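You operate a simulated robot arm through the tools that you are given. There is no shell and no other tool. Be economical: measure what you need, move in short steps, check, and stop when the job is done.

Carry out the task below with a simulated robot arm. There is one attempt and no reset: what you move stays moved.

Task
Top up the rice canister to about its MAX line from the carton.
Fine: put the lid back on and the carton back where it stood. Set down upright: rice carton.
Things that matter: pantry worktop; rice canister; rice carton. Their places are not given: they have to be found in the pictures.

It is judged by the outcome, as a careful person would: the job done as asked, and still so three seconds after it is handed in. It fails if anything else is knocked over, pushed out of place, dropped, spilled or broken. A push-on lid holds only when it is set on centred and level and pressed home; a screw cap is set on level and turned clockwise until tight.

Robot
A 7-joint arm with a two-finger parallel gripper, fixed in place. Base frame: the origin is at the foot of the arm, x ahead of it, y to its left, z up; the work surface is at about z = 900. Readings come in mm, rad, newtons and seconds.
With the tool pointing down near the work surface it reaches from about 280 to 740 mm from the base axis. Its first joint turns from -2.007 to 2.007 rad. Payload 3.91 kg.
The tool frame sits at the grasp point between the pads (the TCP): z along the fingers, y along the line on which they close. The tips reach 30 mm beyond it. Largest opening 110 mm; finger width 20, thickness 10; the body of the gripper, 48 by 112 mm, starts 55 mm behind the TCP.
Orientation is told as [roll, pitch, yaw] about the base's x, y, z axes, in that order, counted from this pose: with the fingers straight down and closing along the base's y, the tool's x points along the base's -x, its y along +y and its z along -z.

Tools
- The arm moves only by the tool drive_tool. Its argument "plan" is a list of rows, each an object of numbers (a shift or turn left out is 0, a gripper value left out holds the last): "x", "y", "z": the shift along the base's x, y, z in mm; "rx", "ry", "rz": the turn, a rotation vector about the base's x, y, z in rad. In form: [{"x": .., "y": .., "z": .., "rx": .., "ry": .., "rz": ..}, ...]. A call has 1 to 12 rows; each row is the pose to reach, as a shift and turn from the pose commanded when the call began. "fingers" is the opening, from 0 (shut) to 1 (fully open), set as the call begins (left out, the last holds). A row lasts 0.2 s, in which the tool goes at most 50 mm and 0.15 rad; a call with a longer step from one row to the next is refused whole, and so is a gripper value outside its range. A pose out of reach is approached as far as the arm can. The call stops where the force on the tool passes 40 N (or 10 N more than at its start, if that is more) or the arm is blocked; 0.2 s more then pass. The fingers move at their own pace (about 108 mm/s each) and stop on an object; they squeeze with about 29 N. The grip force told is the motor's: it shows also when the fingers shut on nothing. Time passes only in rows, and 0.2 s behind the last, so rows that repeat a pose let the fingers close. The reply holds the time, the measured pose of the TCP, the force on the tool along the base axes, the opening and the grip force, in the units named above and with some noise, with the torque about the TCP (base axes, N m) and any sound that the robot's microphone picked up, and new pictures: "pictures" is both (left out), scene, wrist or none.
- Cameras (640 x 400 px; columns grow to the right, rows downward): "scene" is fixed at [219.3, 500.6, 1587.9]; the picture's right is [-0.99, -0.16, 0.00], its down [-0.08, 0.46, -0.88] and it looks along [0.15, -0.87, -0.47] (base axes); focal length 340 px, centre (320, 200). "wrist" rides on the gripper at [72, 17, -103] in the tool frame; the picture's right is [-0.23, 0.97, 0.00], its down [-0.76, -0.18, -0.62] and it looks along [-0.61, -0.14, 0.78] (tool axes); focal length 222 px, centre (320, 200).
- raise_lower(by): slides the trunk up (or, below 0, down) by that many mm; the arm rides with it, the base frame stays. It gives what a move gives, with no picture.
- point_at(camera, pixels): for up to 12 pixels [column, row] of the newest picture of that camera ("zoom" is the newest enlarged one), the place [x, y, z] in the base frame of the surface seen there, good to about 2 mm. No time passes.
- close_up(camera, box): a new picture of the part [left, top, right, bottom] of that camera's present view, enlarged. No time passes.
- hand_in(): hands the job in; it is judged then, once.

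Keep the steps short. Do not move on a guess: measure, check each grasp and each placing, and mend mistakes. In all there are 80 turns and 200 pictures (those below and enlarged ones count). Leave the gripper open and the arm clear of the work at the hand-in unless told otherwise, and finish with a single line.

The tools are called after "Emit:" as name(argument=value, ...) on one line, values as JSON. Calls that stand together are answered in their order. drive_tool: Moves the arm, as the interface text tells. Its arguments: {"type":"object","properties":{"plan":{"type":"array","items":{"type":"object","properties":{"x":{"type":"number"},"y":{"type":"number"},"z":{"type":"number"},"rx":{"type":"number"},"ry":{"type":"number"},"rz":{"type":"number"}}}},"fingers":{"type":"number"},"pictures":{"type":"string","enum":["both","scene","wrist","none"]}},"required":["plan"]} The other tools are called the same way: raise_lower (by) slides the trunk up or down; point_at (camera, pixels) gives the place of the surface under pixels of a picture; close_up (camera, box) takes an enlarged picture of a part of a camera's view; hand_in () hands the job in.

At the start:

```text
time: 0.0
eef_pos: [405.7, -362.3, 1341.1]
tool_rot: [0.001, 0.001, 0.001]
contact_force: [0.4, 0.5, 0.0]
wrist_torque: [0.03, -0.01, 0.03]
gripper_width: 110.1
grasp_force: 0.0
trunk travel left (down, up): [-925.0, 65.0]
```

scene: 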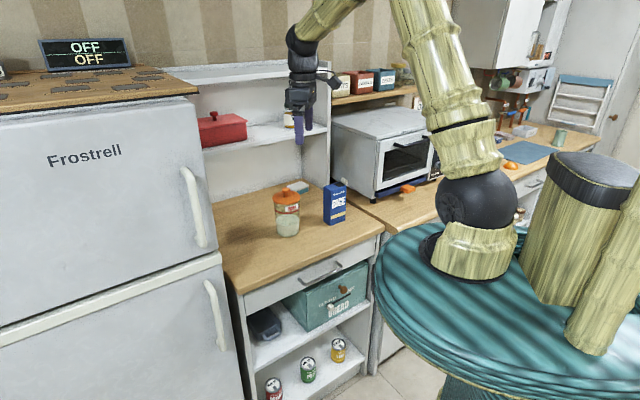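
wrist: 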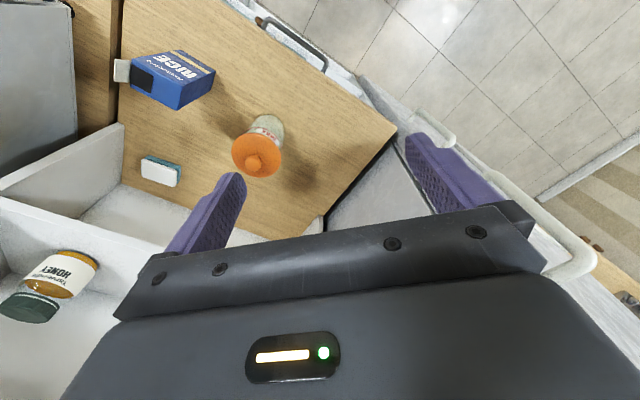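

I see the canister with the orange lid near scene (287,210) and the blue rice carton near (335,203). I'll enlarge both before measuring.

Emit:
close_up(camera="scene", box=[250, 165, 370, 250])

Emit:
close_up(camera="wrist", box=[100, 30, 340, 200])

Emit:
point_at(camera="scene", pixels=[[287, 192], [287, 200], [287, 215], [288, 237], [335, 185], [326, 188], [346, 187], [331, 222], [345, 217], [323, 215], [300, 260], [345, 240]])

Emit:
point_at(camera="wrist", pixels=[[255, 160], [257, 145], [275, 160], [235, 160], [255, 175], [133, 88], [178, 108], [213, 72], [178, 52], [162, 75], [122, 70], [270, 120]])

```text
4.71 times, centred on (310, 208) of scene
```

zoom: 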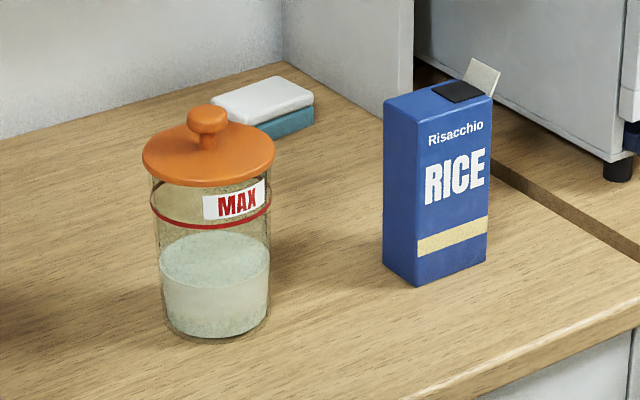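

```text
2.35 times, centred on (220, 115) of wrist
```

zoom: 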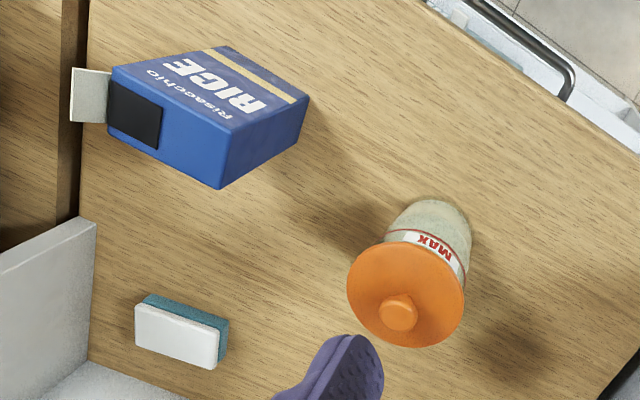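

```text
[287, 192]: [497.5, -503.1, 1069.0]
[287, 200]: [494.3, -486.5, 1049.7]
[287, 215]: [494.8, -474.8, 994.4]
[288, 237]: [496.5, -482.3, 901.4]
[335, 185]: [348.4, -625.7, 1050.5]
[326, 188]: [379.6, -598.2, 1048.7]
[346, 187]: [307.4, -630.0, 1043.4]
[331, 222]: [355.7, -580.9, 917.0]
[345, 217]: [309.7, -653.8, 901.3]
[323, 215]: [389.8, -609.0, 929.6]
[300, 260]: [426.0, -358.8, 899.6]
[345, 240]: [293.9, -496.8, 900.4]
```

```text
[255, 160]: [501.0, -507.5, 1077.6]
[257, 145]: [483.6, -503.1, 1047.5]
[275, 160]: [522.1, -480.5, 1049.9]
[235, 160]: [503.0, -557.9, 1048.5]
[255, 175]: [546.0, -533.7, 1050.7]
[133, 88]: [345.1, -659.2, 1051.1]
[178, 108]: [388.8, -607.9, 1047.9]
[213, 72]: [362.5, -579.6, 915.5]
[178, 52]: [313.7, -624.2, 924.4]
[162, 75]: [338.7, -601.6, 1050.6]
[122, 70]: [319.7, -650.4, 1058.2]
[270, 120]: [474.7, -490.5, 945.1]
```

I need the carton's exact outline, its spout, and the lid knob and canister centre, so I'll measure them on the enlarged wrist picture.

Emit:
point_at(camera="zoom", pixels=[[116, 70], [230, 132], [217, 183], [112, 132], [115, 85], [157, 105], [152, 145], [73, 75], [74, 115], [398, 315], [302, 98], [227, 48]])

Emit:
point_at(camera="zoom", pixels=[[350, 293], [462, 300], [412, 246], [400, 344], [395, 298], [380, 315], [416, 315], [150, 340], [200, 360], [465, 240], [395, 225]])

Emit:
close_up(camera="scene", box=[265, 180, 355, 240])

```text
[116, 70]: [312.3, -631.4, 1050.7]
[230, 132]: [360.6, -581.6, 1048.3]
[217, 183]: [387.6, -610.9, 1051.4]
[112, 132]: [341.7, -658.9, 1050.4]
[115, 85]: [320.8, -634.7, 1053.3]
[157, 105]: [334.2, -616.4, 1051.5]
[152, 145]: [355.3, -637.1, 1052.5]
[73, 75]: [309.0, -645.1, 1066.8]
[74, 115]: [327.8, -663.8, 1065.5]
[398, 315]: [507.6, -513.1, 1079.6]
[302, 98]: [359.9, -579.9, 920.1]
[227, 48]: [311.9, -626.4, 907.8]
```

```text
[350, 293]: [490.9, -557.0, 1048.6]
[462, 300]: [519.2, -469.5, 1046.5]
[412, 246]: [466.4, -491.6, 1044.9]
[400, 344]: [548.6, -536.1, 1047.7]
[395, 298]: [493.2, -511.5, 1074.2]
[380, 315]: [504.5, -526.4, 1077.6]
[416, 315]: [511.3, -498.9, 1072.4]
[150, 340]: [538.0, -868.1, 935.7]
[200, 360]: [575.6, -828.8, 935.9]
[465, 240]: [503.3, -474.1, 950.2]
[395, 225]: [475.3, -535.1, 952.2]
```

```text
6.67 times, centred on (310, 210) of scene
```

zoom: 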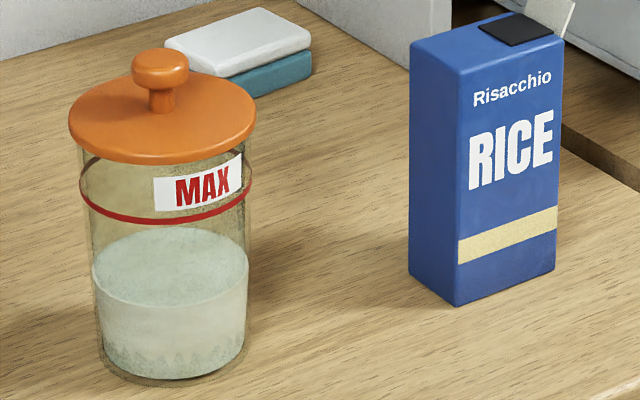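

The carton measures about 70 x 41 x 150 mm and is turned 45°, with its open spout on the toaster side. Next I'll measure the surroundings, meaning the toaster, panel, fridge and worktop edge, and the canister levels.

Emit:
point_at(camera="zoom", pixels=[[165, 217], [240, 195], [170, 310], [170, 375], [165, 160], [480, 8], [550, 10], [575, 5], [600, 20], [580, 130], [250, 110], [70, 115]])

Emit:
point_at(camera="scene", pixels=[[358, 150], [375, 160], [375, 197], [328, 165], [328, 184], [215, 200], [218, 240], [230, 292], [384, 228], [206, 110], [352, 195], [225, 265]])

Emit:
point_at(camera="wrist", pixels=[[60, 60], [105, 100], [70, 170], [118, 126], [124, 185], [395, 130], [345, 210], [260, 40], [375, 90], [330, 180], [200, 170], [20, 20]])

```text
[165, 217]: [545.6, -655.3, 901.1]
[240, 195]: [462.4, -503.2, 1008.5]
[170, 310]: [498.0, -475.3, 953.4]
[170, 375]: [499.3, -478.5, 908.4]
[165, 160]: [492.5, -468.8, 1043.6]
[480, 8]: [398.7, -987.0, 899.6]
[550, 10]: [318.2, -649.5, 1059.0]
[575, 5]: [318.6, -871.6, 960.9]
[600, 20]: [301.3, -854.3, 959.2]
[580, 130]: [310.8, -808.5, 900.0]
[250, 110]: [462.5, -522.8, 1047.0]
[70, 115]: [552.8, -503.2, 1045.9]
```

```text
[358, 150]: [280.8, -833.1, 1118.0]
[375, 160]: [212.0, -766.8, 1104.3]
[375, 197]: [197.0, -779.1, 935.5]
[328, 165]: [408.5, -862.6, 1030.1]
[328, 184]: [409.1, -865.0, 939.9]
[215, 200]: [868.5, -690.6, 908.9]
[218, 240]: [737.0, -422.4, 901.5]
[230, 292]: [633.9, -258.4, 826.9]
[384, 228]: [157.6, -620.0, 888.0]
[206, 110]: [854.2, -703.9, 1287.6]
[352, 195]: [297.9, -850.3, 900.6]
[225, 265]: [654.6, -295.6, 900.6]
```

```text
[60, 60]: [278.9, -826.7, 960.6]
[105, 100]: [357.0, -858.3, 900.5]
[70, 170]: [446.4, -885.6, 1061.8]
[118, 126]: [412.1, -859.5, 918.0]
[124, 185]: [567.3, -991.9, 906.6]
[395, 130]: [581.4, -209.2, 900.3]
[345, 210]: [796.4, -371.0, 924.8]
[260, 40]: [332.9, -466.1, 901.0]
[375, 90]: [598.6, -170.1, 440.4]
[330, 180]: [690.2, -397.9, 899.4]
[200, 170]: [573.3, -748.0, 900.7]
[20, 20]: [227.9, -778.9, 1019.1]
```

The toaster and fridge are well clear. The lid centre is about (507, -513), the knob top is at z≈1079 and the lid rim at z≈1047. MAX looks to be about z≈1003 and the rice about z≈957. I'll move above the knob first.

Emit:
drive_tool(plan=[{"x": 25, "y": -38, "z": -20}, {"x": 50, "y": -75, "z": -40}, {"x": 75, "y": -113, "z": -80}, {"x": 101, "y": -151, "z": -115}, {"x": 101, "y": -151, "z": -155}, {"x": 101, "y": -151, "z": -195}, {"x": 101, "y": -151, "z": -195}], fingers=0.6)

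```text
refused: row 3 steps farther than a row can; nothing moved
```

One row went past the 50 mm limit, so I'll use smaller steps.

Emit:
drive_tool(plan=[{"x": 20, "y": -30, "z": -25}, {"x": 40, "y": -60, "z": -50}, {"x": 60, "y": -90, "z": -75}, {"x": 80, "y": -120, "z": -100}, {"x": 101, "y": -151, "z": -125}, {"x": 101, "y": -151, "z": -160}, {"x": 101, "y": -151, "z": -195}, {"x": 101, "y": -151, "z": -195}], fingers=0.6)

```text
time: 1.8
eef_pos: [506.0, -512.1, 1148.0]
tool_rot: [-0.001, 0.001, 0.001]
contact_force: [-0.9, 0.0, 0.7]
wrist_torque: [0.0, 0.0, 0.0]
gripper_width: 65.7
grasp_force: 0.1
trunk travel left (down, up): [-925.0, 65.0]
```

scene: 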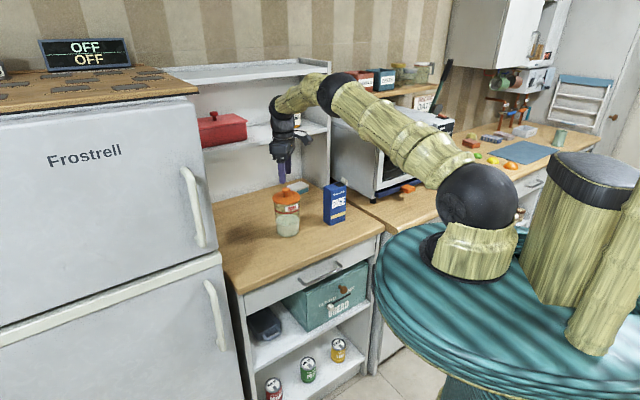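
wrist: 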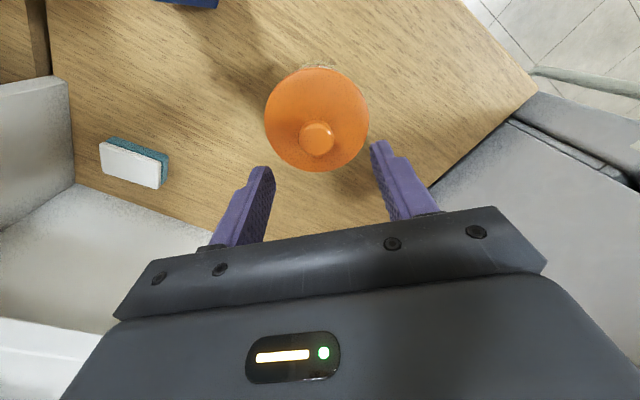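

The TCP is above the knob. I'll re-measure the knob and lid edges from this closer view before going down.

Emit:
close_up(camera="wrist", box=[240, 60, 400, 180])

Emit:
point_at(camera="wrist", pixels=[[316, 134], [300, 138], [332, 138], [316, 124], [316, 153], [267, 120], [367, 115], [317, 70], [317, 169], [305, 110], [330, 160], [290, 140]])

```text
3.33 times, centred on (320, 120) of wrist
```

zoom: 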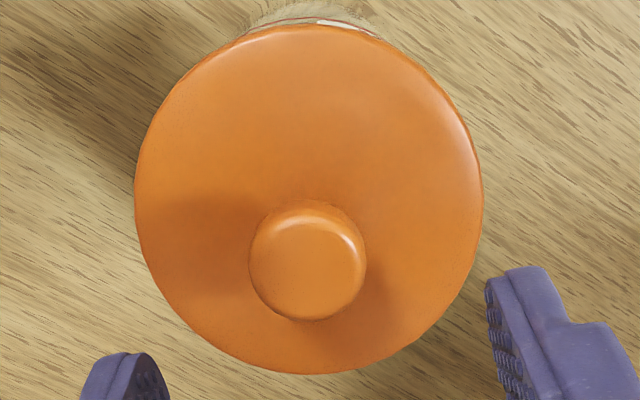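

```text
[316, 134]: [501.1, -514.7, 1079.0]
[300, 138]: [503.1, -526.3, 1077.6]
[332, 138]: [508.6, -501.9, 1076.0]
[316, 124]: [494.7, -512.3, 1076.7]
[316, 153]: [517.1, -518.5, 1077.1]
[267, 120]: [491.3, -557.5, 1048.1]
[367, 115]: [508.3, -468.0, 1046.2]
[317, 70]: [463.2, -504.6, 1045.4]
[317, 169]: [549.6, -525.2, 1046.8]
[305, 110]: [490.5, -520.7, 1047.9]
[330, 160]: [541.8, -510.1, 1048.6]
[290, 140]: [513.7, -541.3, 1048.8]
```

The knob centre is about (507, -514) and the flat lid top is at z≈1049. I'll lower to z≈1083, which puts the tips at 1053, and then close.

Emit:
drive_tool(plan=[{"x": 1, "y": -2, "z": -25}, {"x": 1, "y": -2, "z": -45}, {"x": 1, "y": -2, "z": -64}, {"x": 1, "y": -2, "z": -64}], pictures="none")

Emit:
drive_tool(plan=[{}, {}, {}], fingers=0, pictures="wrist")

```text
time: 2.8
eef_pos: [507.3, -515.2, 1081.5]
tool_rot: [0.0, 0.001, 0.001]
contact_force: [-0.5, 1.0, -0.3]
wrist_torque: [0.02, 0.01, -0.03]
gripper_width: 65.7
grasp_force: 0.0
trunk travel left (down, up): [-925.0, 65.0]
```

```text
time: 3.6
eef_pos: [507.6, -515.5, 1082.0]
tool_rot: [0.0, 0.001, -0.001]
contact_force: [-0.6, -0.6, 0.2]
wrist_torque: [0.02, 0.01, 0.0]
gripper_width: 28.5
grasp_force: 28.8
trunk travel left (down, up): [-925.0, 65.0]
heard: snap
```

wrist: 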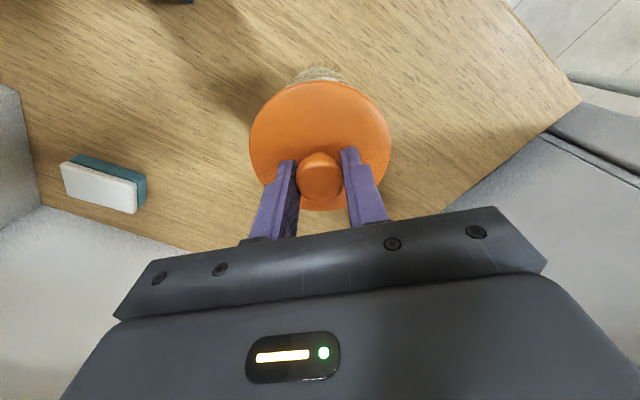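

The fingers hold the knob at 28.5 mm, and I heard a snap. I'll pull straight up slowly and watch whether the canister stays put.

Emit:
drive_tool(plan=[{"z": 3}, {"z": 8}, {"z": 14}, {"z": 20}, {"z": 30}, {"z": 40}])

Emit:
close_up(camera="scene", box=[250, 165, 370, 250])

```text
time: 5.0
eef_pos: [507.6, -515.0, 1121.2]
tool_rot: [0.0, 0.0, 0.001]
contact_force: [0.2, 0.0, -0.7]
wrist_torque: [0.01, 0.01, -0.03]
gripper_width: 28.6
grasp_force: 29.2
trunk travel left (down, up): [-925.0, 65.0]
```

scene: 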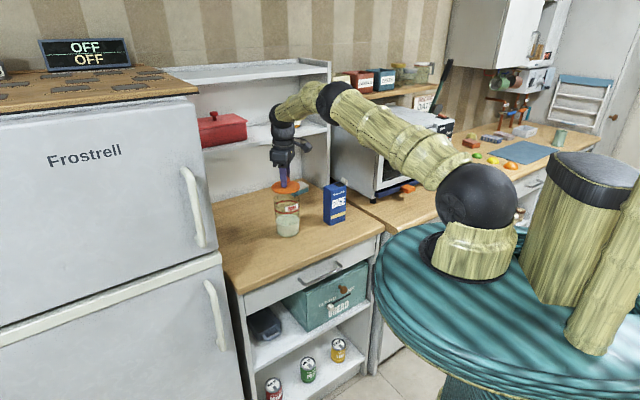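
wrist: 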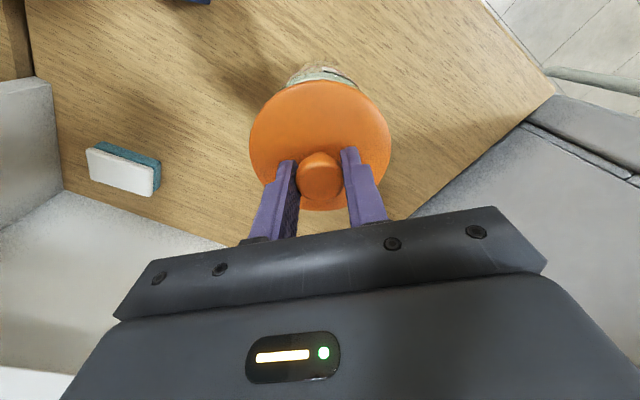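

```text
4.71 times, centred on (310, 208) of scene
```

zoom: 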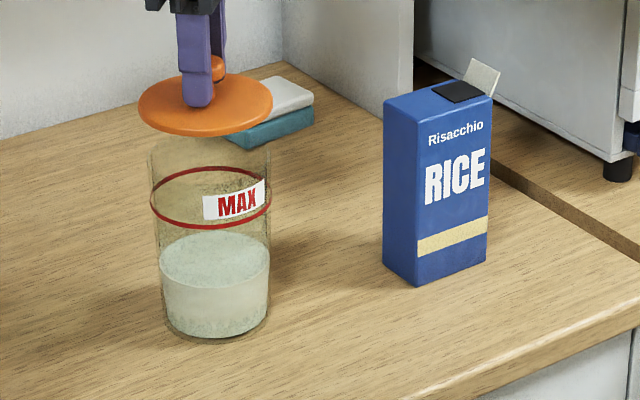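

The lid is off cleanly and the canister hasn't moved. I'll lift a little more and carry the lid to the free area near (475, -400).

Emit:
drive_tool(plan=[{"z": 35}, {"x": -10, "y": 35, "z": 45}, {"x": -20, "y": 75, "z": 45}, {"x": -32, "y": 115, "z": 35}, {"x": -32, "y": 115, "z": -10}, {"x": -32, "y": 115, "z": -55}, {"x": -32, "y": 115, "z": -100}, {"x": -32, "y": 115, "z": -145}, {"x": -32, "y": 115, "z": -165}])

Emit:
close_up(camera="scene", box=[230, 165, 370, 265])

```text
time: 7.0
eef_pos: [474.3, -400.8, 958.7]
tool_rot: [0.001, 0.0, 0.0]
contact_force: [-0.5, -0.5, -0.2]
wrist_torque: [0.03, 0.0, 0.02]
gripper_width: 28.5
grasp_force: 28.7
trunk travel left (down, up): [-925.0, 65.0]
```

scene: 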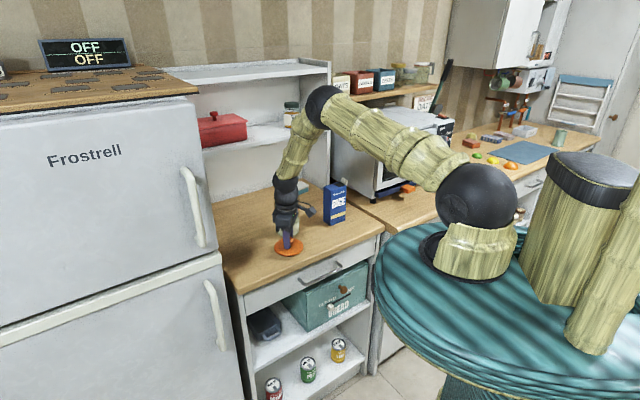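
wrist: 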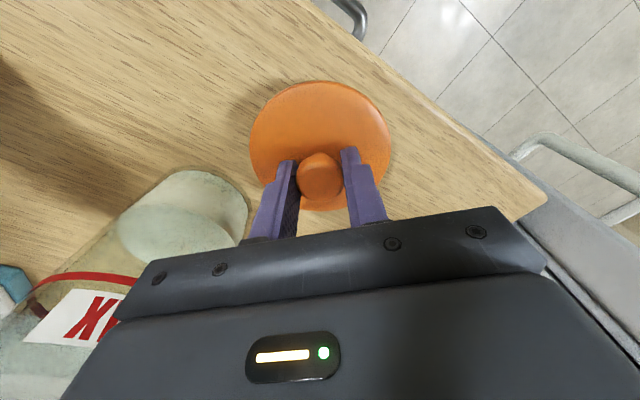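

```text
4.00 times, centred on (300, 215) of scene
```

zoom: 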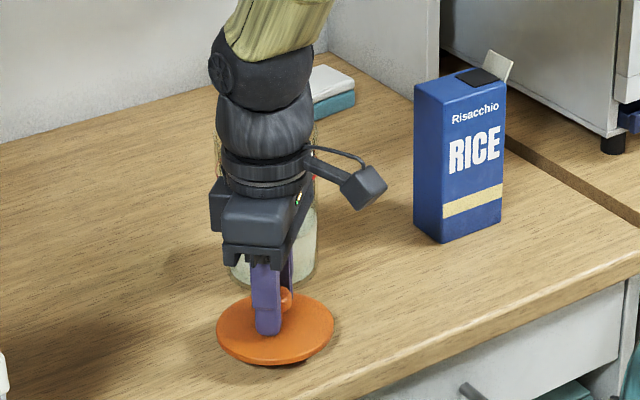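

The lid hangs above clear wood. I'll ease it down in small steps until it touches.

Emit:
drive_tool(plan=[{"z": -3}, {"z": -6}, {"z": -9}, {"z": -11}], pictures="none")

```text
time: 8.0
eef_pos: [473.6, -399.4, 945.8]
tool_rot: [0.0, 0.0, 0.002]
contact_force: [0.0, 0.0, -0.4]
wrist_torque: [-0.01, 0.02, 0.01]
gripper_width: 28.6
grasp_force: 29.2
trunk travel left (down, up): [-925.0, 65.0]
```

No contact yet, so I'll continue in 1–2 mm steps.

Emit:
drive_tool(plan=[{"z": -1.5}, {"z": -3}, {"z": -4.5}], pictures="scene")

Emit:
close_up(camera="scene", box=[260, 220, 330, 264])

```text
time: 8.8
eef_pos: [475.1, -399.9, 944.6]
tool_rot: [-0.004, -0.005, 0.0]
contact_force: [0.8, 0.9, 24.3]
wrist_torque: [0.23, 0.32, -0.04]
gripper_width: 28.7
grasp_force: 29.2
trunk travel left (down, up): [-925.0, 65.0]
```

scene: 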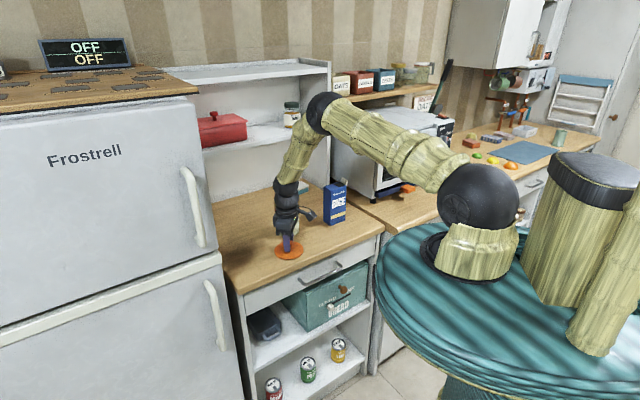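

```text
9.09 times, centred on (295, 242) of scene
```

zoom: 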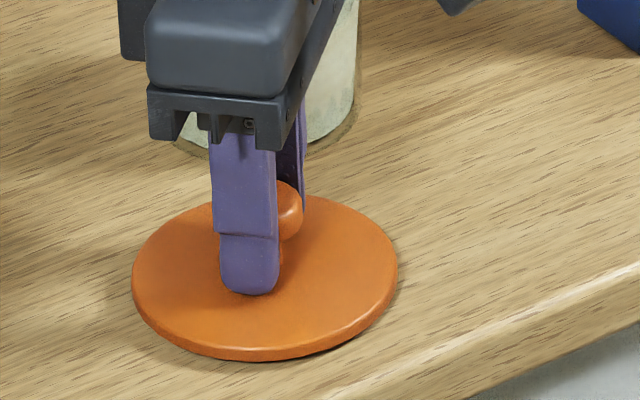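

The lid is on the wood at 24 N. I'll ease off 2.5 mm, open the fingers, then rise clear.

Emit:
drive_tool(plan=[{"z": 2.5}, {"z": 2.5}], pictures="none")

Emit:
drive_tool(plan=[{}, {}, {}], fingers=0.6, pictures="none")

Emit:
drive_tool(plan=[{"z": 30}, {"z": 75}, {"z": 120}, {"z": 165}, {"z": 210}], pictures="both")

Emit:
close_up(camera="scene", box=[250, 165, 370, 265])

```text
time: 9.4
eef_pos: [474.6, -399.5, 944.9]
tool_rot: [0.0, -0.001, 0.0]
contact_force: [3.7, -2.6, 13.4]
wrist_torque: [-0.02, -0.2, -0.06]
gripper_width: 28.8
grasp_force: 29.2
trunk travel left (down, up): [-925.0, 65.0]
```

```text
time: 10.2
eef_pos: [474.2, -400.3, 944.0]
tool_rot: [-0.001, 0.001, -0.001]
contact_force: [0.2, 0.4, -0.5]
wrist_torque: [-0.05, 0.01, 0.01]
gripper_width: 66.1
grasp_force: 0.1
trunk travel left (down, up): [-925.0, 65.0]
```

```text
time: 11.4
eef_pos: [474.8, -400.3, 1156.2]
tool_rot: [0.001, 0.001, 0.001]
contact_force: [0.3, 0.1, 0.2]
wrist_torque: [0.0, -0.01, 0.0]
gripper_width: 65.9
grasp_force: 0.1
trunk travel left (down, up): [-925.0, 65.0]
```

scene: 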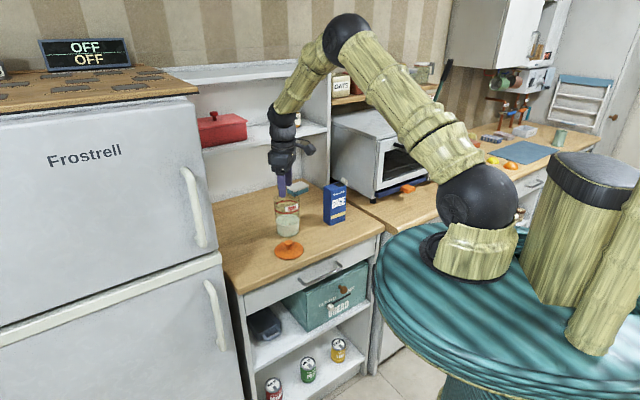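
wrist: 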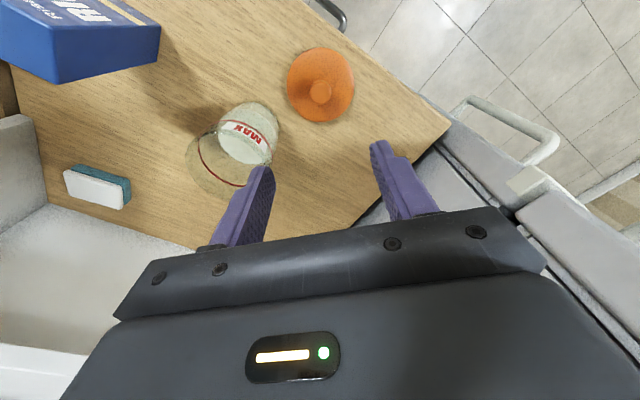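

```text
4.00 times, centred on (310, 215) of scene
```

zoom: 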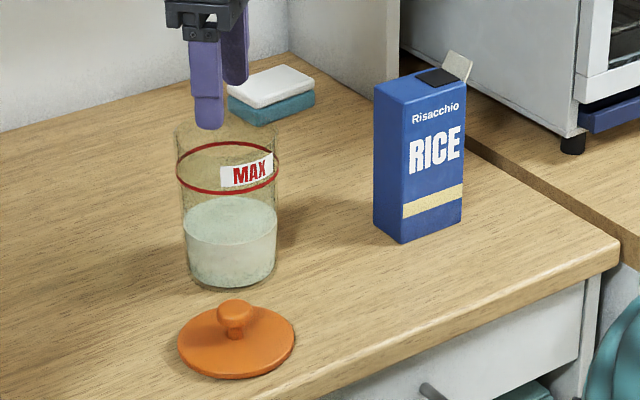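

The lid is parked upright and the canister is in place. I'll measure the rim, MAX line and rice level, then move to a free spot and yaw the tool −45° for a side grasp of the carton. The fingers will close along the carton's 70 mm length, so pouring becomes a wrist roll.

Emit:
point_at(camera="zoom", pixels=[[230, 192], [230, 250], [230, 215], [230, 160], [180, 165], [276, 165], [230, 280], [237, 305], [376, 92], [400, 100], [465, 85], [402, 238]])

Emit:
drive_tool(plan=[{"x": -30, "y": -14, "z": 10, "rz": -0.131}, {"x": -60, "y": -28, "z": 20, "rz": -0.262}, {"x": -90, "y": -42, "z": 30, "rz": -0.393}, {"x": -120, "y": -56, "z": 40, "rz": -0.524}, {"x": -150, "y": -70, "z": 50, "rz": -0.655}, {"x": -175, "y": -80, "z": 60, "rz": -0.785}, {"x": -175, "y": -80, "z": 60, "rz": -0.785}], fingers=1, pictures="none")

Emit:
drive_tool(plan=[{"rx": -0.1, "ry": -0.1}, {"rx": -0.2, "ry": -0.2}, {"rx": -0.3, "ry": -0.3}, {"rx": -0.4, "ry": -0.4}, {"rx": -0.5, "ry": -0.5}, {"rx": -0.6, "ry": -0.6}, {"rx": -0.7, "ry": -0.7}, {"rx": -0.8, "ry": -0.8}, {"rx": -0.8, "ry": -0.8}])

```text
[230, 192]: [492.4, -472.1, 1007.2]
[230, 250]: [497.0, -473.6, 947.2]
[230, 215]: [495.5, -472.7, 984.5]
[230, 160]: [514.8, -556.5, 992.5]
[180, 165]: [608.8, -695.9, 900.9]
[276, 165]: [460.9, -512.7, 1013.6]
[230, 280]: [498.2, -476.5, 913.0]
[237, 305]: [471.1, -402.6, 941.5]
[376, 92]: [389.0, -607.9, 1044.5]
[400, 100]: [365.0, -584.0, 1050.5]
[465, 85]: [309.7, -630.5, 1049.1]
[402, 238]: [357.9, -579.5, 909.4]
```

```text
time: 13.0
eef_pos: [301.5, -480.3, 1215.4]
tool_rot: [-0.001, 0.0, -0.785]
contact_force: [-0.4, -0.5, 1.3]
wrist_torque: [0.03, 0.01, 0.02]
gripper_width: 109.9
grasp_force: 0.0
trunk travel left (down, up): [-925.0, 65.0]
```

```text
time: 15.0
eef_pos: [300.5, -478.7, 1214.8]
tool_rot: [0.0, -1.133, -0.784]
contact_force: [0.9, -0.3, -0.1]
wrist_torque: [-0.01, 0.04, -0.02]
gripper_width: 109.9
grasp_force: 0.1
trunk travel left (down, up): [-925.0, 65.0]
```

scene: 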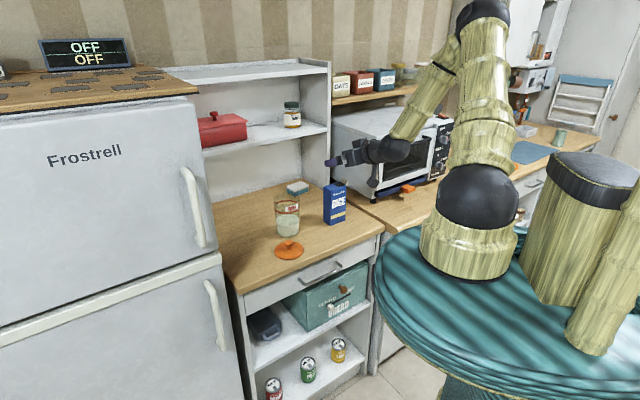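
wrist: 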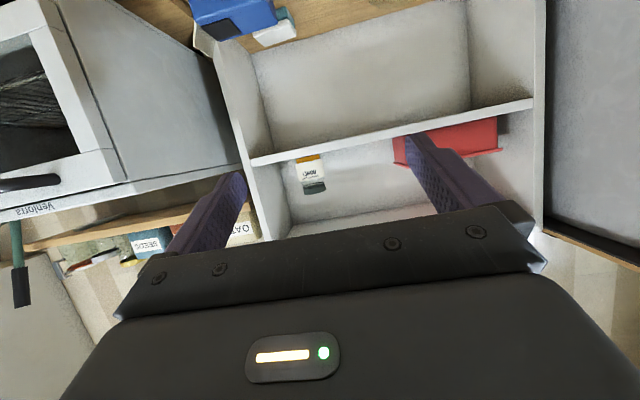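

The tool now points sideways with a 25° downward pitch. MAX is at z≈1006 and the rice at about z≈955. Before grasping anything I'll test in empty air that the wrist can do the pouring roll of +120° about the heading axis.

Emit:
drive_tool(plan=[{"z": 30, "rx": 0.1, "ry": -0.1}, {"z": 40, "rx": 0.2, "ry": -0.2}, {"z": 40, "rx": 0.3, "ry": -0.3}, {"z": 40, "rx": 0.4, "ry": -0.4}, {"z": 40, "rx": 0.5, "ry": -0.5}, {"z": 40, "rx": 0.6, "ry": -0.6}, {"z": 40, "rx": 0.7, "ry": -0.7}, {"z": 40, "rx": 0.8, "ry": -0.8}, {"z": 40, "rx": 0.9, "ry": -0.9}, {"z": 40, "rx": 1.0, "ry": -1.0}, {"z": 40, "rx": 1.1, "ry": -1.1}, {"z": 40, "rx": 1.2, "ry": -1.2}], pictures="none")

Emit:
drive_tool(plan=[{"rx": 0.1, "ry": -0.1}, {"rx": 0.2, "ry": -0.2}, {"rx": 0.3, "ry": -0.3}, {"rx": 0.3, "ry": -0.3}], pictures="scene")

```text
time: 17.6
eef_pos: [300.7, -479.8, 1254.9]
tool_rot: [1.627, 0.115, -1.915]
contact_force: [0.1, 0.3, -0.1]
wrist_torque: [0.02, 0.0, 0.05]
gripper_width: 110.0
grasp_force: 0.1
trunk travel left (down, up): [-925.0, 65.0]
```

```text
time: 18.6
eef_pos: [301.4, -479.3, 1254.1]
tool_rot: [1.828, 0.494, -1.851]
contact_force: [0.1, -0.2, -0.9]
wrist_torque: [0.01, 0.0, 0.0]
gripper_width: 110.0
grasp_force: 0.1
trunk travel left (down, up): [-925.0, 65.0]
```

scene: 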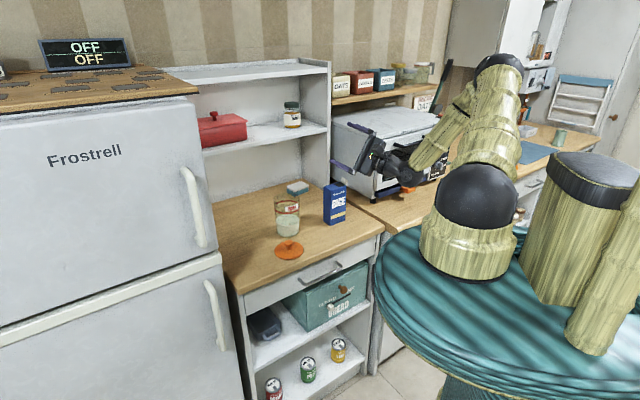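

The roll reaches 121° without trouble. I'll roll back and stand off in front of the carton face. I'm also checking the height of the teal table so the wrist clears it.

Emit:
point_at(camera="scene", pixels=[[400, 250], [390, 290], [440, 300], [430, 225]])

Emit:
drive_tool(plan=[{"rx": -0.1, "ry": 0.1}, {"rx": -0.2, "ry": 0.2}, {"rx": -0.3, "ry": 0.3}, {"rx": -0.4, "ry": 0.4}, {"rx": -0.5, "ry": 0.5}, {"rx": -0.6, "ry": 0.6}, {"rx": -0.7, "ry": 0.7}, {"rx": -0.8, "ry": 0.8}, {"rx": -0.9, "ry": 0.9}, {"rx": -1.0, "ry": 1.0}, {"rx": -1.1, "ry": 1.1}, {"rx": -1.2, "ry": 1.2}], pictures="none")

Emit:
drive_tool(plan=[{"x": -10, "y": -15, "z": -20, "rx": -0.1, "ry": 0.1}, {"x": -20, "y": -35, "z": -50, "rx": -0.2, "ry": 0.2}, {"x": -29, "y": -62, "z": -85, "rx": -0.3, "ry": 0.3}, {"x": -29, "y": -62, "z": -130, "rx": -0.3, "ry": 0.3}, {"x": -29, "y": -62, "z": -155, "rx": -0.3, "ry": 0.3}])

```text
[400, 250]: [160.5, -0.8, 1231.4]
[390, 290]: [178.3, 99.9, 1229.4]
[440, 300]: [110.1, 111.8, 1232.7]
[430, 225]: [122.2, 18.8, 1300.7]
```

```text
time: 21.2
eef_pos: [300.2, -479.1, 1253.0]
tool_rot: [0.811, -0.973, -1.501]
contact_force: [0.4, 0.6, 0.4]
wrist_torque: [0.0, 0.0, -0.01]
gripper_width: 110.1
grasp_force: 0.0
trunk travel left (down, up): [-925.0, 65.0]
```

```text
time: 22.4
eef_pos: [272.8, -543.3, 1100.5]
tool_rot: [-0.003, -1.133, -0.782]
contact_force: [0.6, 1.0, -0.2]
wrist_torque: [0.0, 0.03, -0.02]
gripper_width: 110.0
grasp_force: 0.2
trunk travel left (down, up): [-925.0, 65.0]
```

scene: 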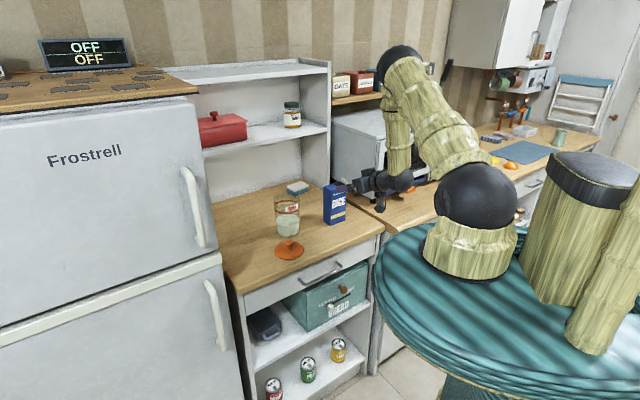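
wrist: 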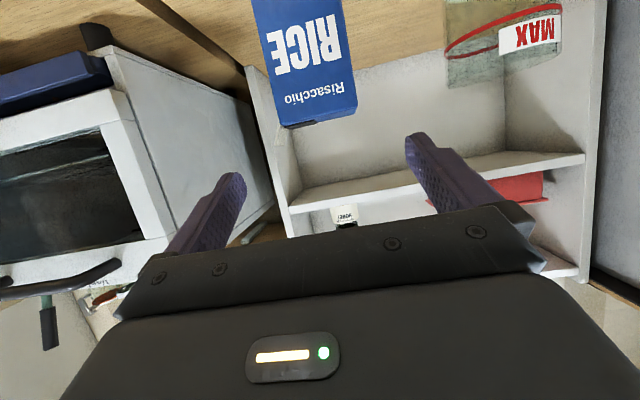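

I'm 110 mm in front of the carton face and lined up. Next is straight down to z≈968, checking clearance before moving in.

Emit:
drive_tool(plan=[{"z": -40}, {"z": -80}, {"z": -115}, {"z": -132}, {"z": -132}])

Emit:
close_up(camera="scene", box=[290, 150, 430, 240])

```text
time: 23.6
eef_pos: [270.4, -544.6, 967.0]
tool_rot: [-0.003, -1.13, -0.783]
contact_force: [0.0, -0.3, 0.3]
wrist_torque: [0.03, 0.0, 0.0]
gripper_width: 110.0
grasp_force: 0.0
trunk travel left (down, up): [-925.0, 65.0]
```

scene: 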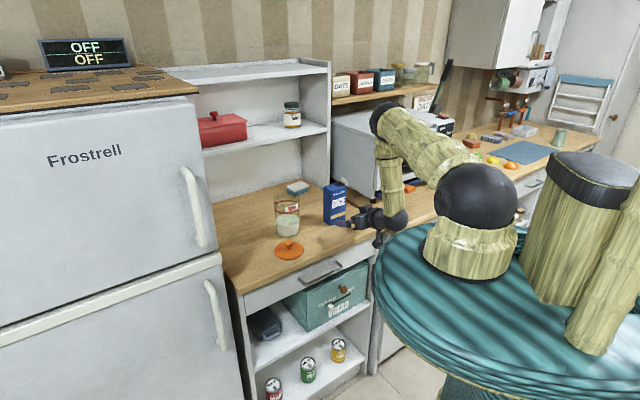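
wrist: 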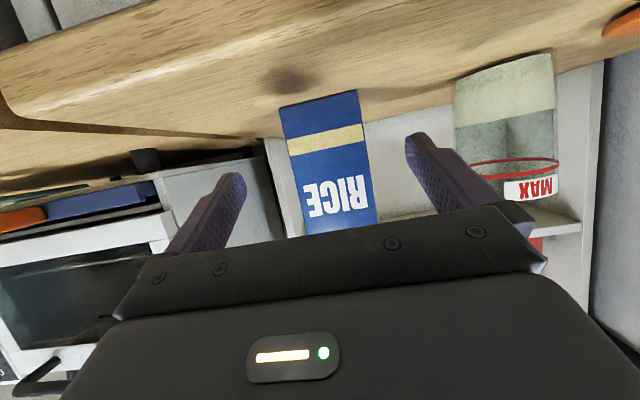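

```text
4.44 times, centred on (360, 195) of scene
```

zoom: 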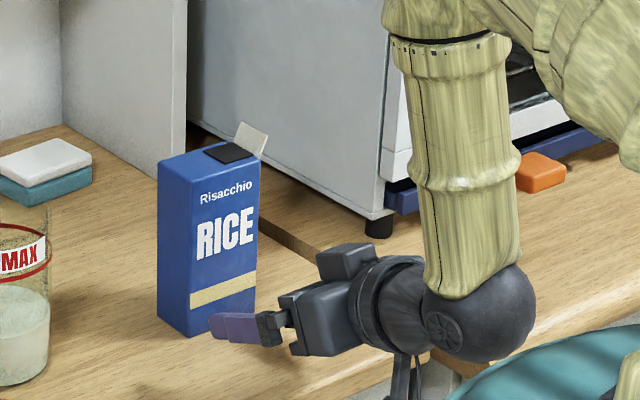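

The fingers straddle the carton evenly in the wrist view, with the carton at columns 280–378 and the finger tips at 240 and 410. The camera housing hangs low, so I'll rise 10 mm and then move in along the heading.

Emit:
drive_tool(plan=[{"z": 10}, {"x": 20, "y": -20, "z": 10}, {"x": 40, "y": -39, "z": 10}, {"x": 60, "y": -58, "z": 10}, {"x": 72, "y": -70, "z": 10}, {"x": 79, "y": -77, "z": 10}, {"x": 79, "y": -77, "z": 10}])

Emit:
close_up(camera="scene", box=[290, 150, 430, 240])

```text
time: 25.2
eef_pos: [350.8, -618.7, 976.1]
tool_rot: [-0.002, -1.13, -0.782]
contact_force: [0.2, -0.1, -0.5]
wrist_torque: [0.0, 0.01, -0.01]
gripper_width: 109.8
grasp_force: 0.0
trunk travel left (down, up): [-925.0, 65.0]
```

scene: 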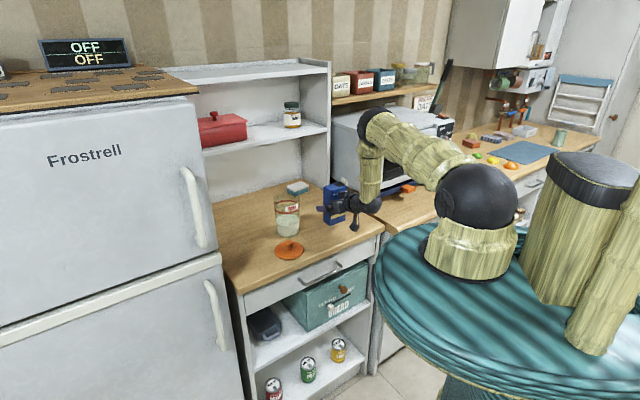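
wrist: 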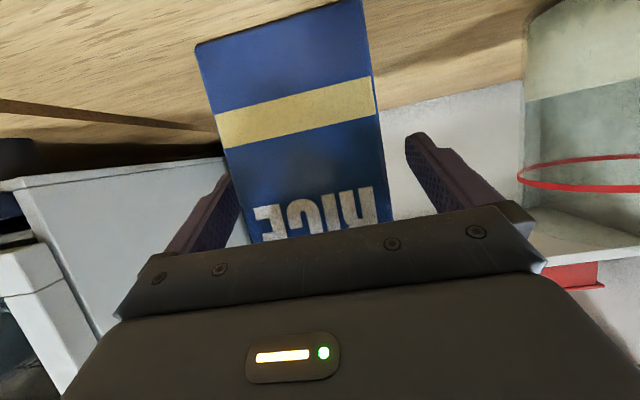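

```text
4.44 times, centred on (360, 195) of scene
```

zoom: 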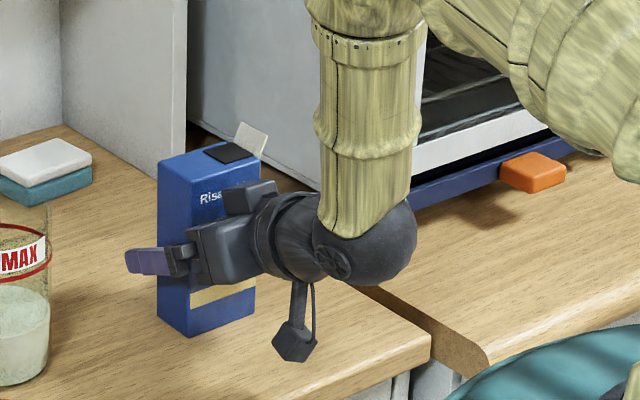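

The carton is between the fingers with no contact, and the camera is clear of the worktop edge. Closing the grip.

Emit:
drive_tool(plan=[{}, {}, {}, {}], fingers=0)

Emit:
close_up(camera="scene", box=[290, 150, 430, 240])

```text
time: 26.2
eef_pos: [352.0, -618.4, 974.7]
tool_rot: [-0.002, -1.131, -0.783]
contact_force: [-0.9, -1.2, 0.8]
wrist_torque: [-0.05, 0.09, -0.03]
gripper_width: 73.8
grasp_force: 29.4
trunk travel left (down, up): [-925.0, 65.0]
```

scene: 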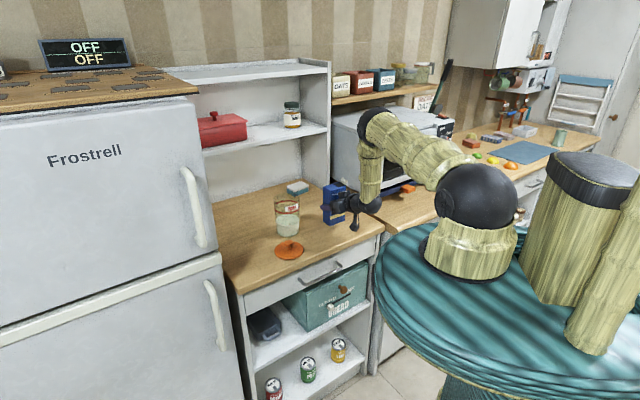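
wrist: 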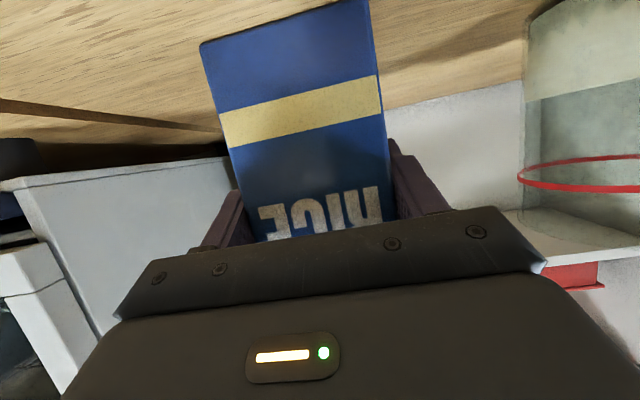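

```text
4.44 times, centred on (360, 195) of scene
```

zoom: 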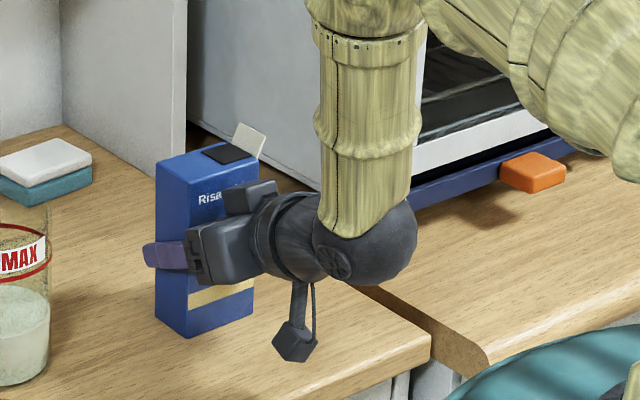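

The grip holds at 73.8 mm. I'll lift a short way first, check the weight and hold, then rise to z≈1175.

Emit:
drive_tool(plan=[{"z": 8}, {"z": 20}, {"z": 20}], pictures="none")

Emit:
drive_tool(plan=[{"z": 40}, {"z": 80}, {"z": 120}, {"z": 160}, {"z": 180}, {"z": 180}])

Emit:
close_up(camera="scene", box=[250, 120, 410, 240])

```text
time: 27.0
eef_pos: [349.8, -620.6, 996.3]
tool_rot: [-0.001, -1.132, -0.784]
contact_force: [0.3, -0.8, -4.6]
wrist_torque: [0.0, -0.05, 0.05]
gripper_width: 73.9
grasp_force: 28.6
trunk travel left (down, up): [-925.0, 65.0]
```

```text
time: 28.4
eef_pos: [349.9, -620.8, 1176.5]
tool_rot: [0.0, -1.132, -0.783]
contact_force: [0.8, -1.4, -3.7]
wrist_torque: [0.03, 0.02, -0.01]
gripper_width: 73.8
grasp_force: 28.7
trunk travel left (down, up): [-925.0, 65.0]
```

scene: 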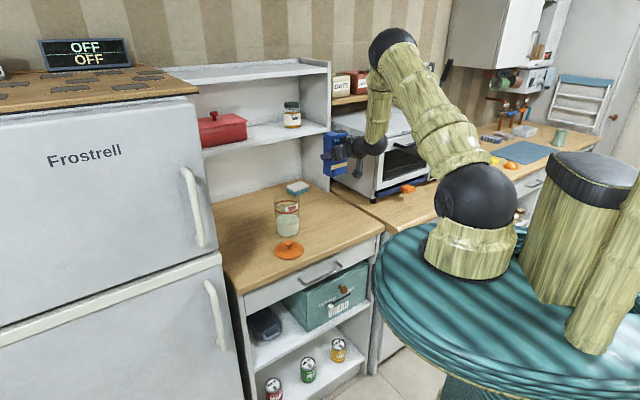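
wrist: 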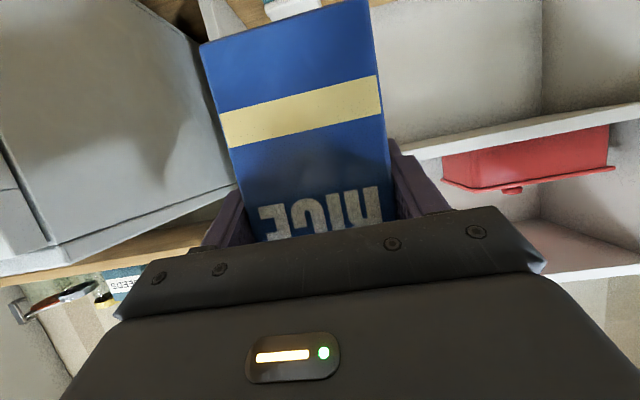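

```text
3.33 times, centred on (330, 180) of scene
```

zoom: 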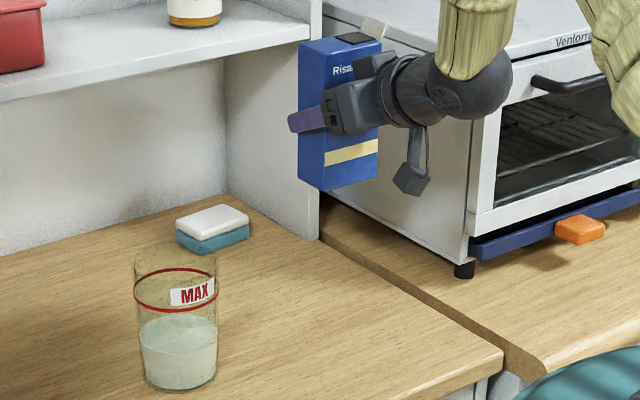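

The carton is held firmly and upright at about 4.2 N. I'll carry it level to the fridge side of the canister, keeping its base above the rim.

Emit:
drive_tool(plan=[{"x": 32, "y": 24}, {"x": 64, "y": 47}, {"x": 96, "y": 71}, {"x": 128, "y": 95}, {"x": 160, "y": 118}, {"x": 192, "y": 142}, {"x": 192, "y": 142}])

Emit:
close_up(camera="scene", box=[210, 120, 370, 240])

```text
time: 30.0
eef_pos: [540.8, -478.2, 1176.1]
tool_rot: [0.0, -1.131, -0.785]
contact_force: [0.2, 0.7, -5.3]
wrist_torque: [0.01, -0.01, 0.02]
gripper_width: 73.5
grasp_force: 28.7
trunk travel left (down, up): [-925.0, 65.0]
```

scene: 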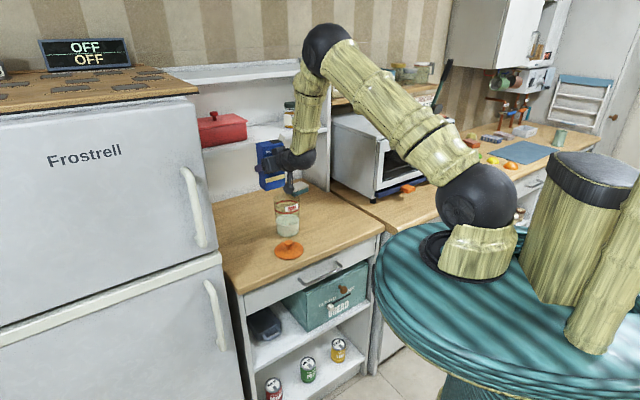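
wrist: 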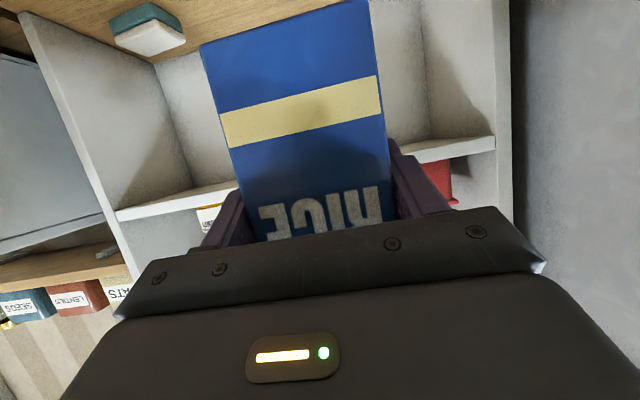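

```text
3.33 times, centred on (290, 180) of scene
```

zoom: 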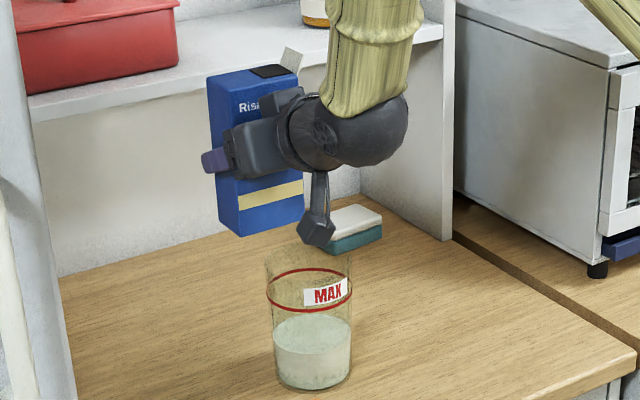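

The path is clear. I'll begin tilting about the heading axis, keeping the spout lip over the canister mouth while coming down to a tilt of 0.7 rad. Then I'll check whether rice starts to run.

Emit:
drive_tool(plan=[{"x": 7.1, "y": 7.1, "z": -5.4, "rx": 0.099, "ry": -0.099}, {"x": 13.7, "y": 13.7, "z": -23.4, "rx": 0.198, "ry": -0.198}, {"x": 19.4, "y": 19.4, "z": -40.2, "rx": 0.297, "ry": -0.297}, {"x": 24.4, "y": 24.4, "z": -65.9, "rx": 0.396, "ry": -0.396}, {"x": 28.4, "y": 28.4, "z": -85.9, "rx": 0.495, "ry": -0.495}])

Emit:
close_up(camera="scene", box=[210, 140, 350, 240])

```text
time: 31.2
eef_pos: [571.3, -447.8, 1090.4]
tool_rot: [1.105, -0.764, -1.727]
contact_force: [0.7, -0.2, -4.0]
wrist_torque: [0.03, -0.02, 0.02]
gripper_width: 73.9
grasp_force: 28.9
trunk travel left (down, up): [-925.0, 65.0]
```

scene: 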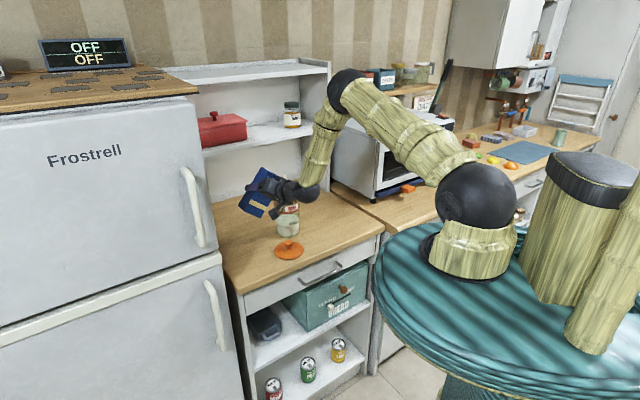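
wrist: 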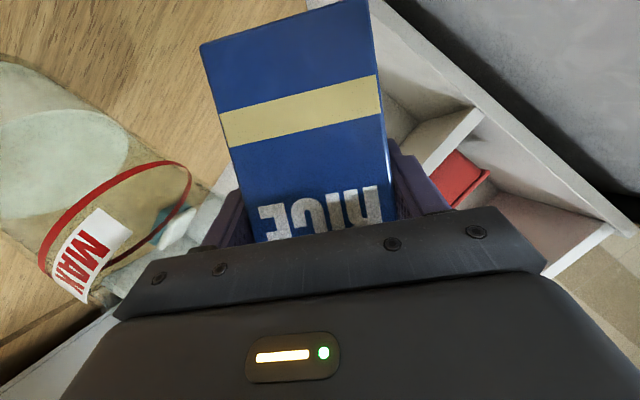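

```text
4.00 times, centred on (280, 190) of scene
```

zoom: 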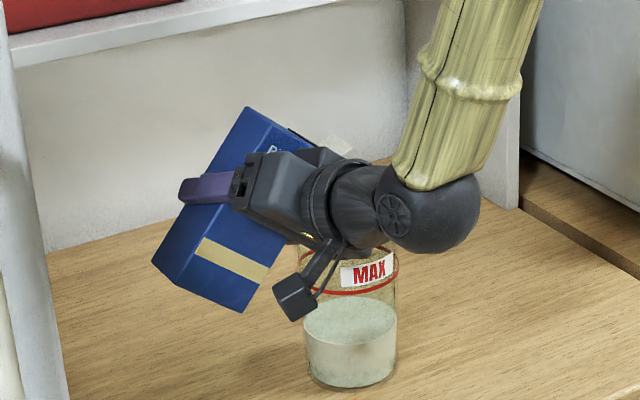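

The spout is over the mouth and nothing has poured yet. I'll tilt further to 0.98 rad, lowering the lip to about 1085.

Emit:
drive_tool(plan=[{"x": 2.9, "y": 2.9, "z": -9, "rx": 0.099, "ry": -0.099}, {"x": 4.7, "y": 4.7, "z": -17.8, "rx": 0.198, "ry": -0.198}])

Emit:
close_up(camera="scene", box=[210, 140, 350, 240])

```text
time: 31.8
eef_pos: [575.7, -443.3, 1071.9]
tool_rot: [1.294, -0.527, -1.841]
contact_force: [0.0, 0.7, -5.3]
wrist_torque: [0.03, 0.0, 0.01]
gripper_width: 73.9
grasp_force: 29.0
trunk travel left (down, up): [-925.0, 65.0]
```

scene: 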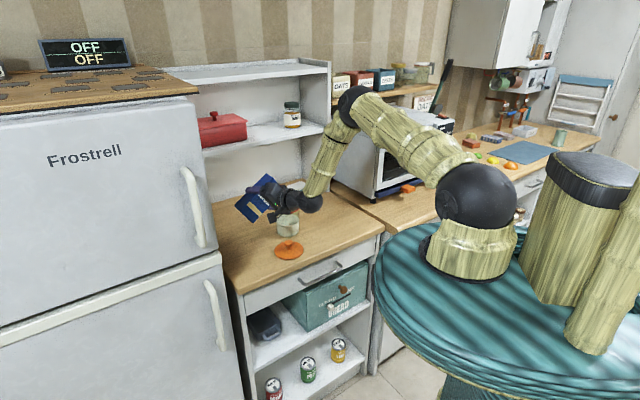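
wrist: 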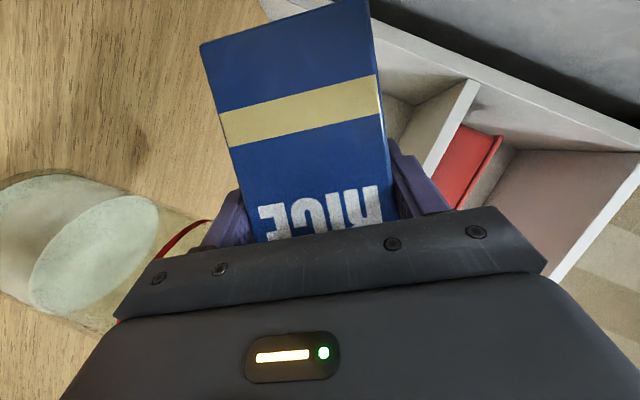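

```text
4.00 times, centred on (280, 190) of scene
```

zoom: 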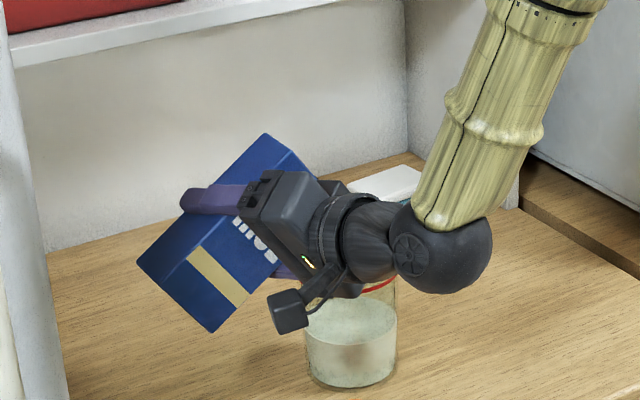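

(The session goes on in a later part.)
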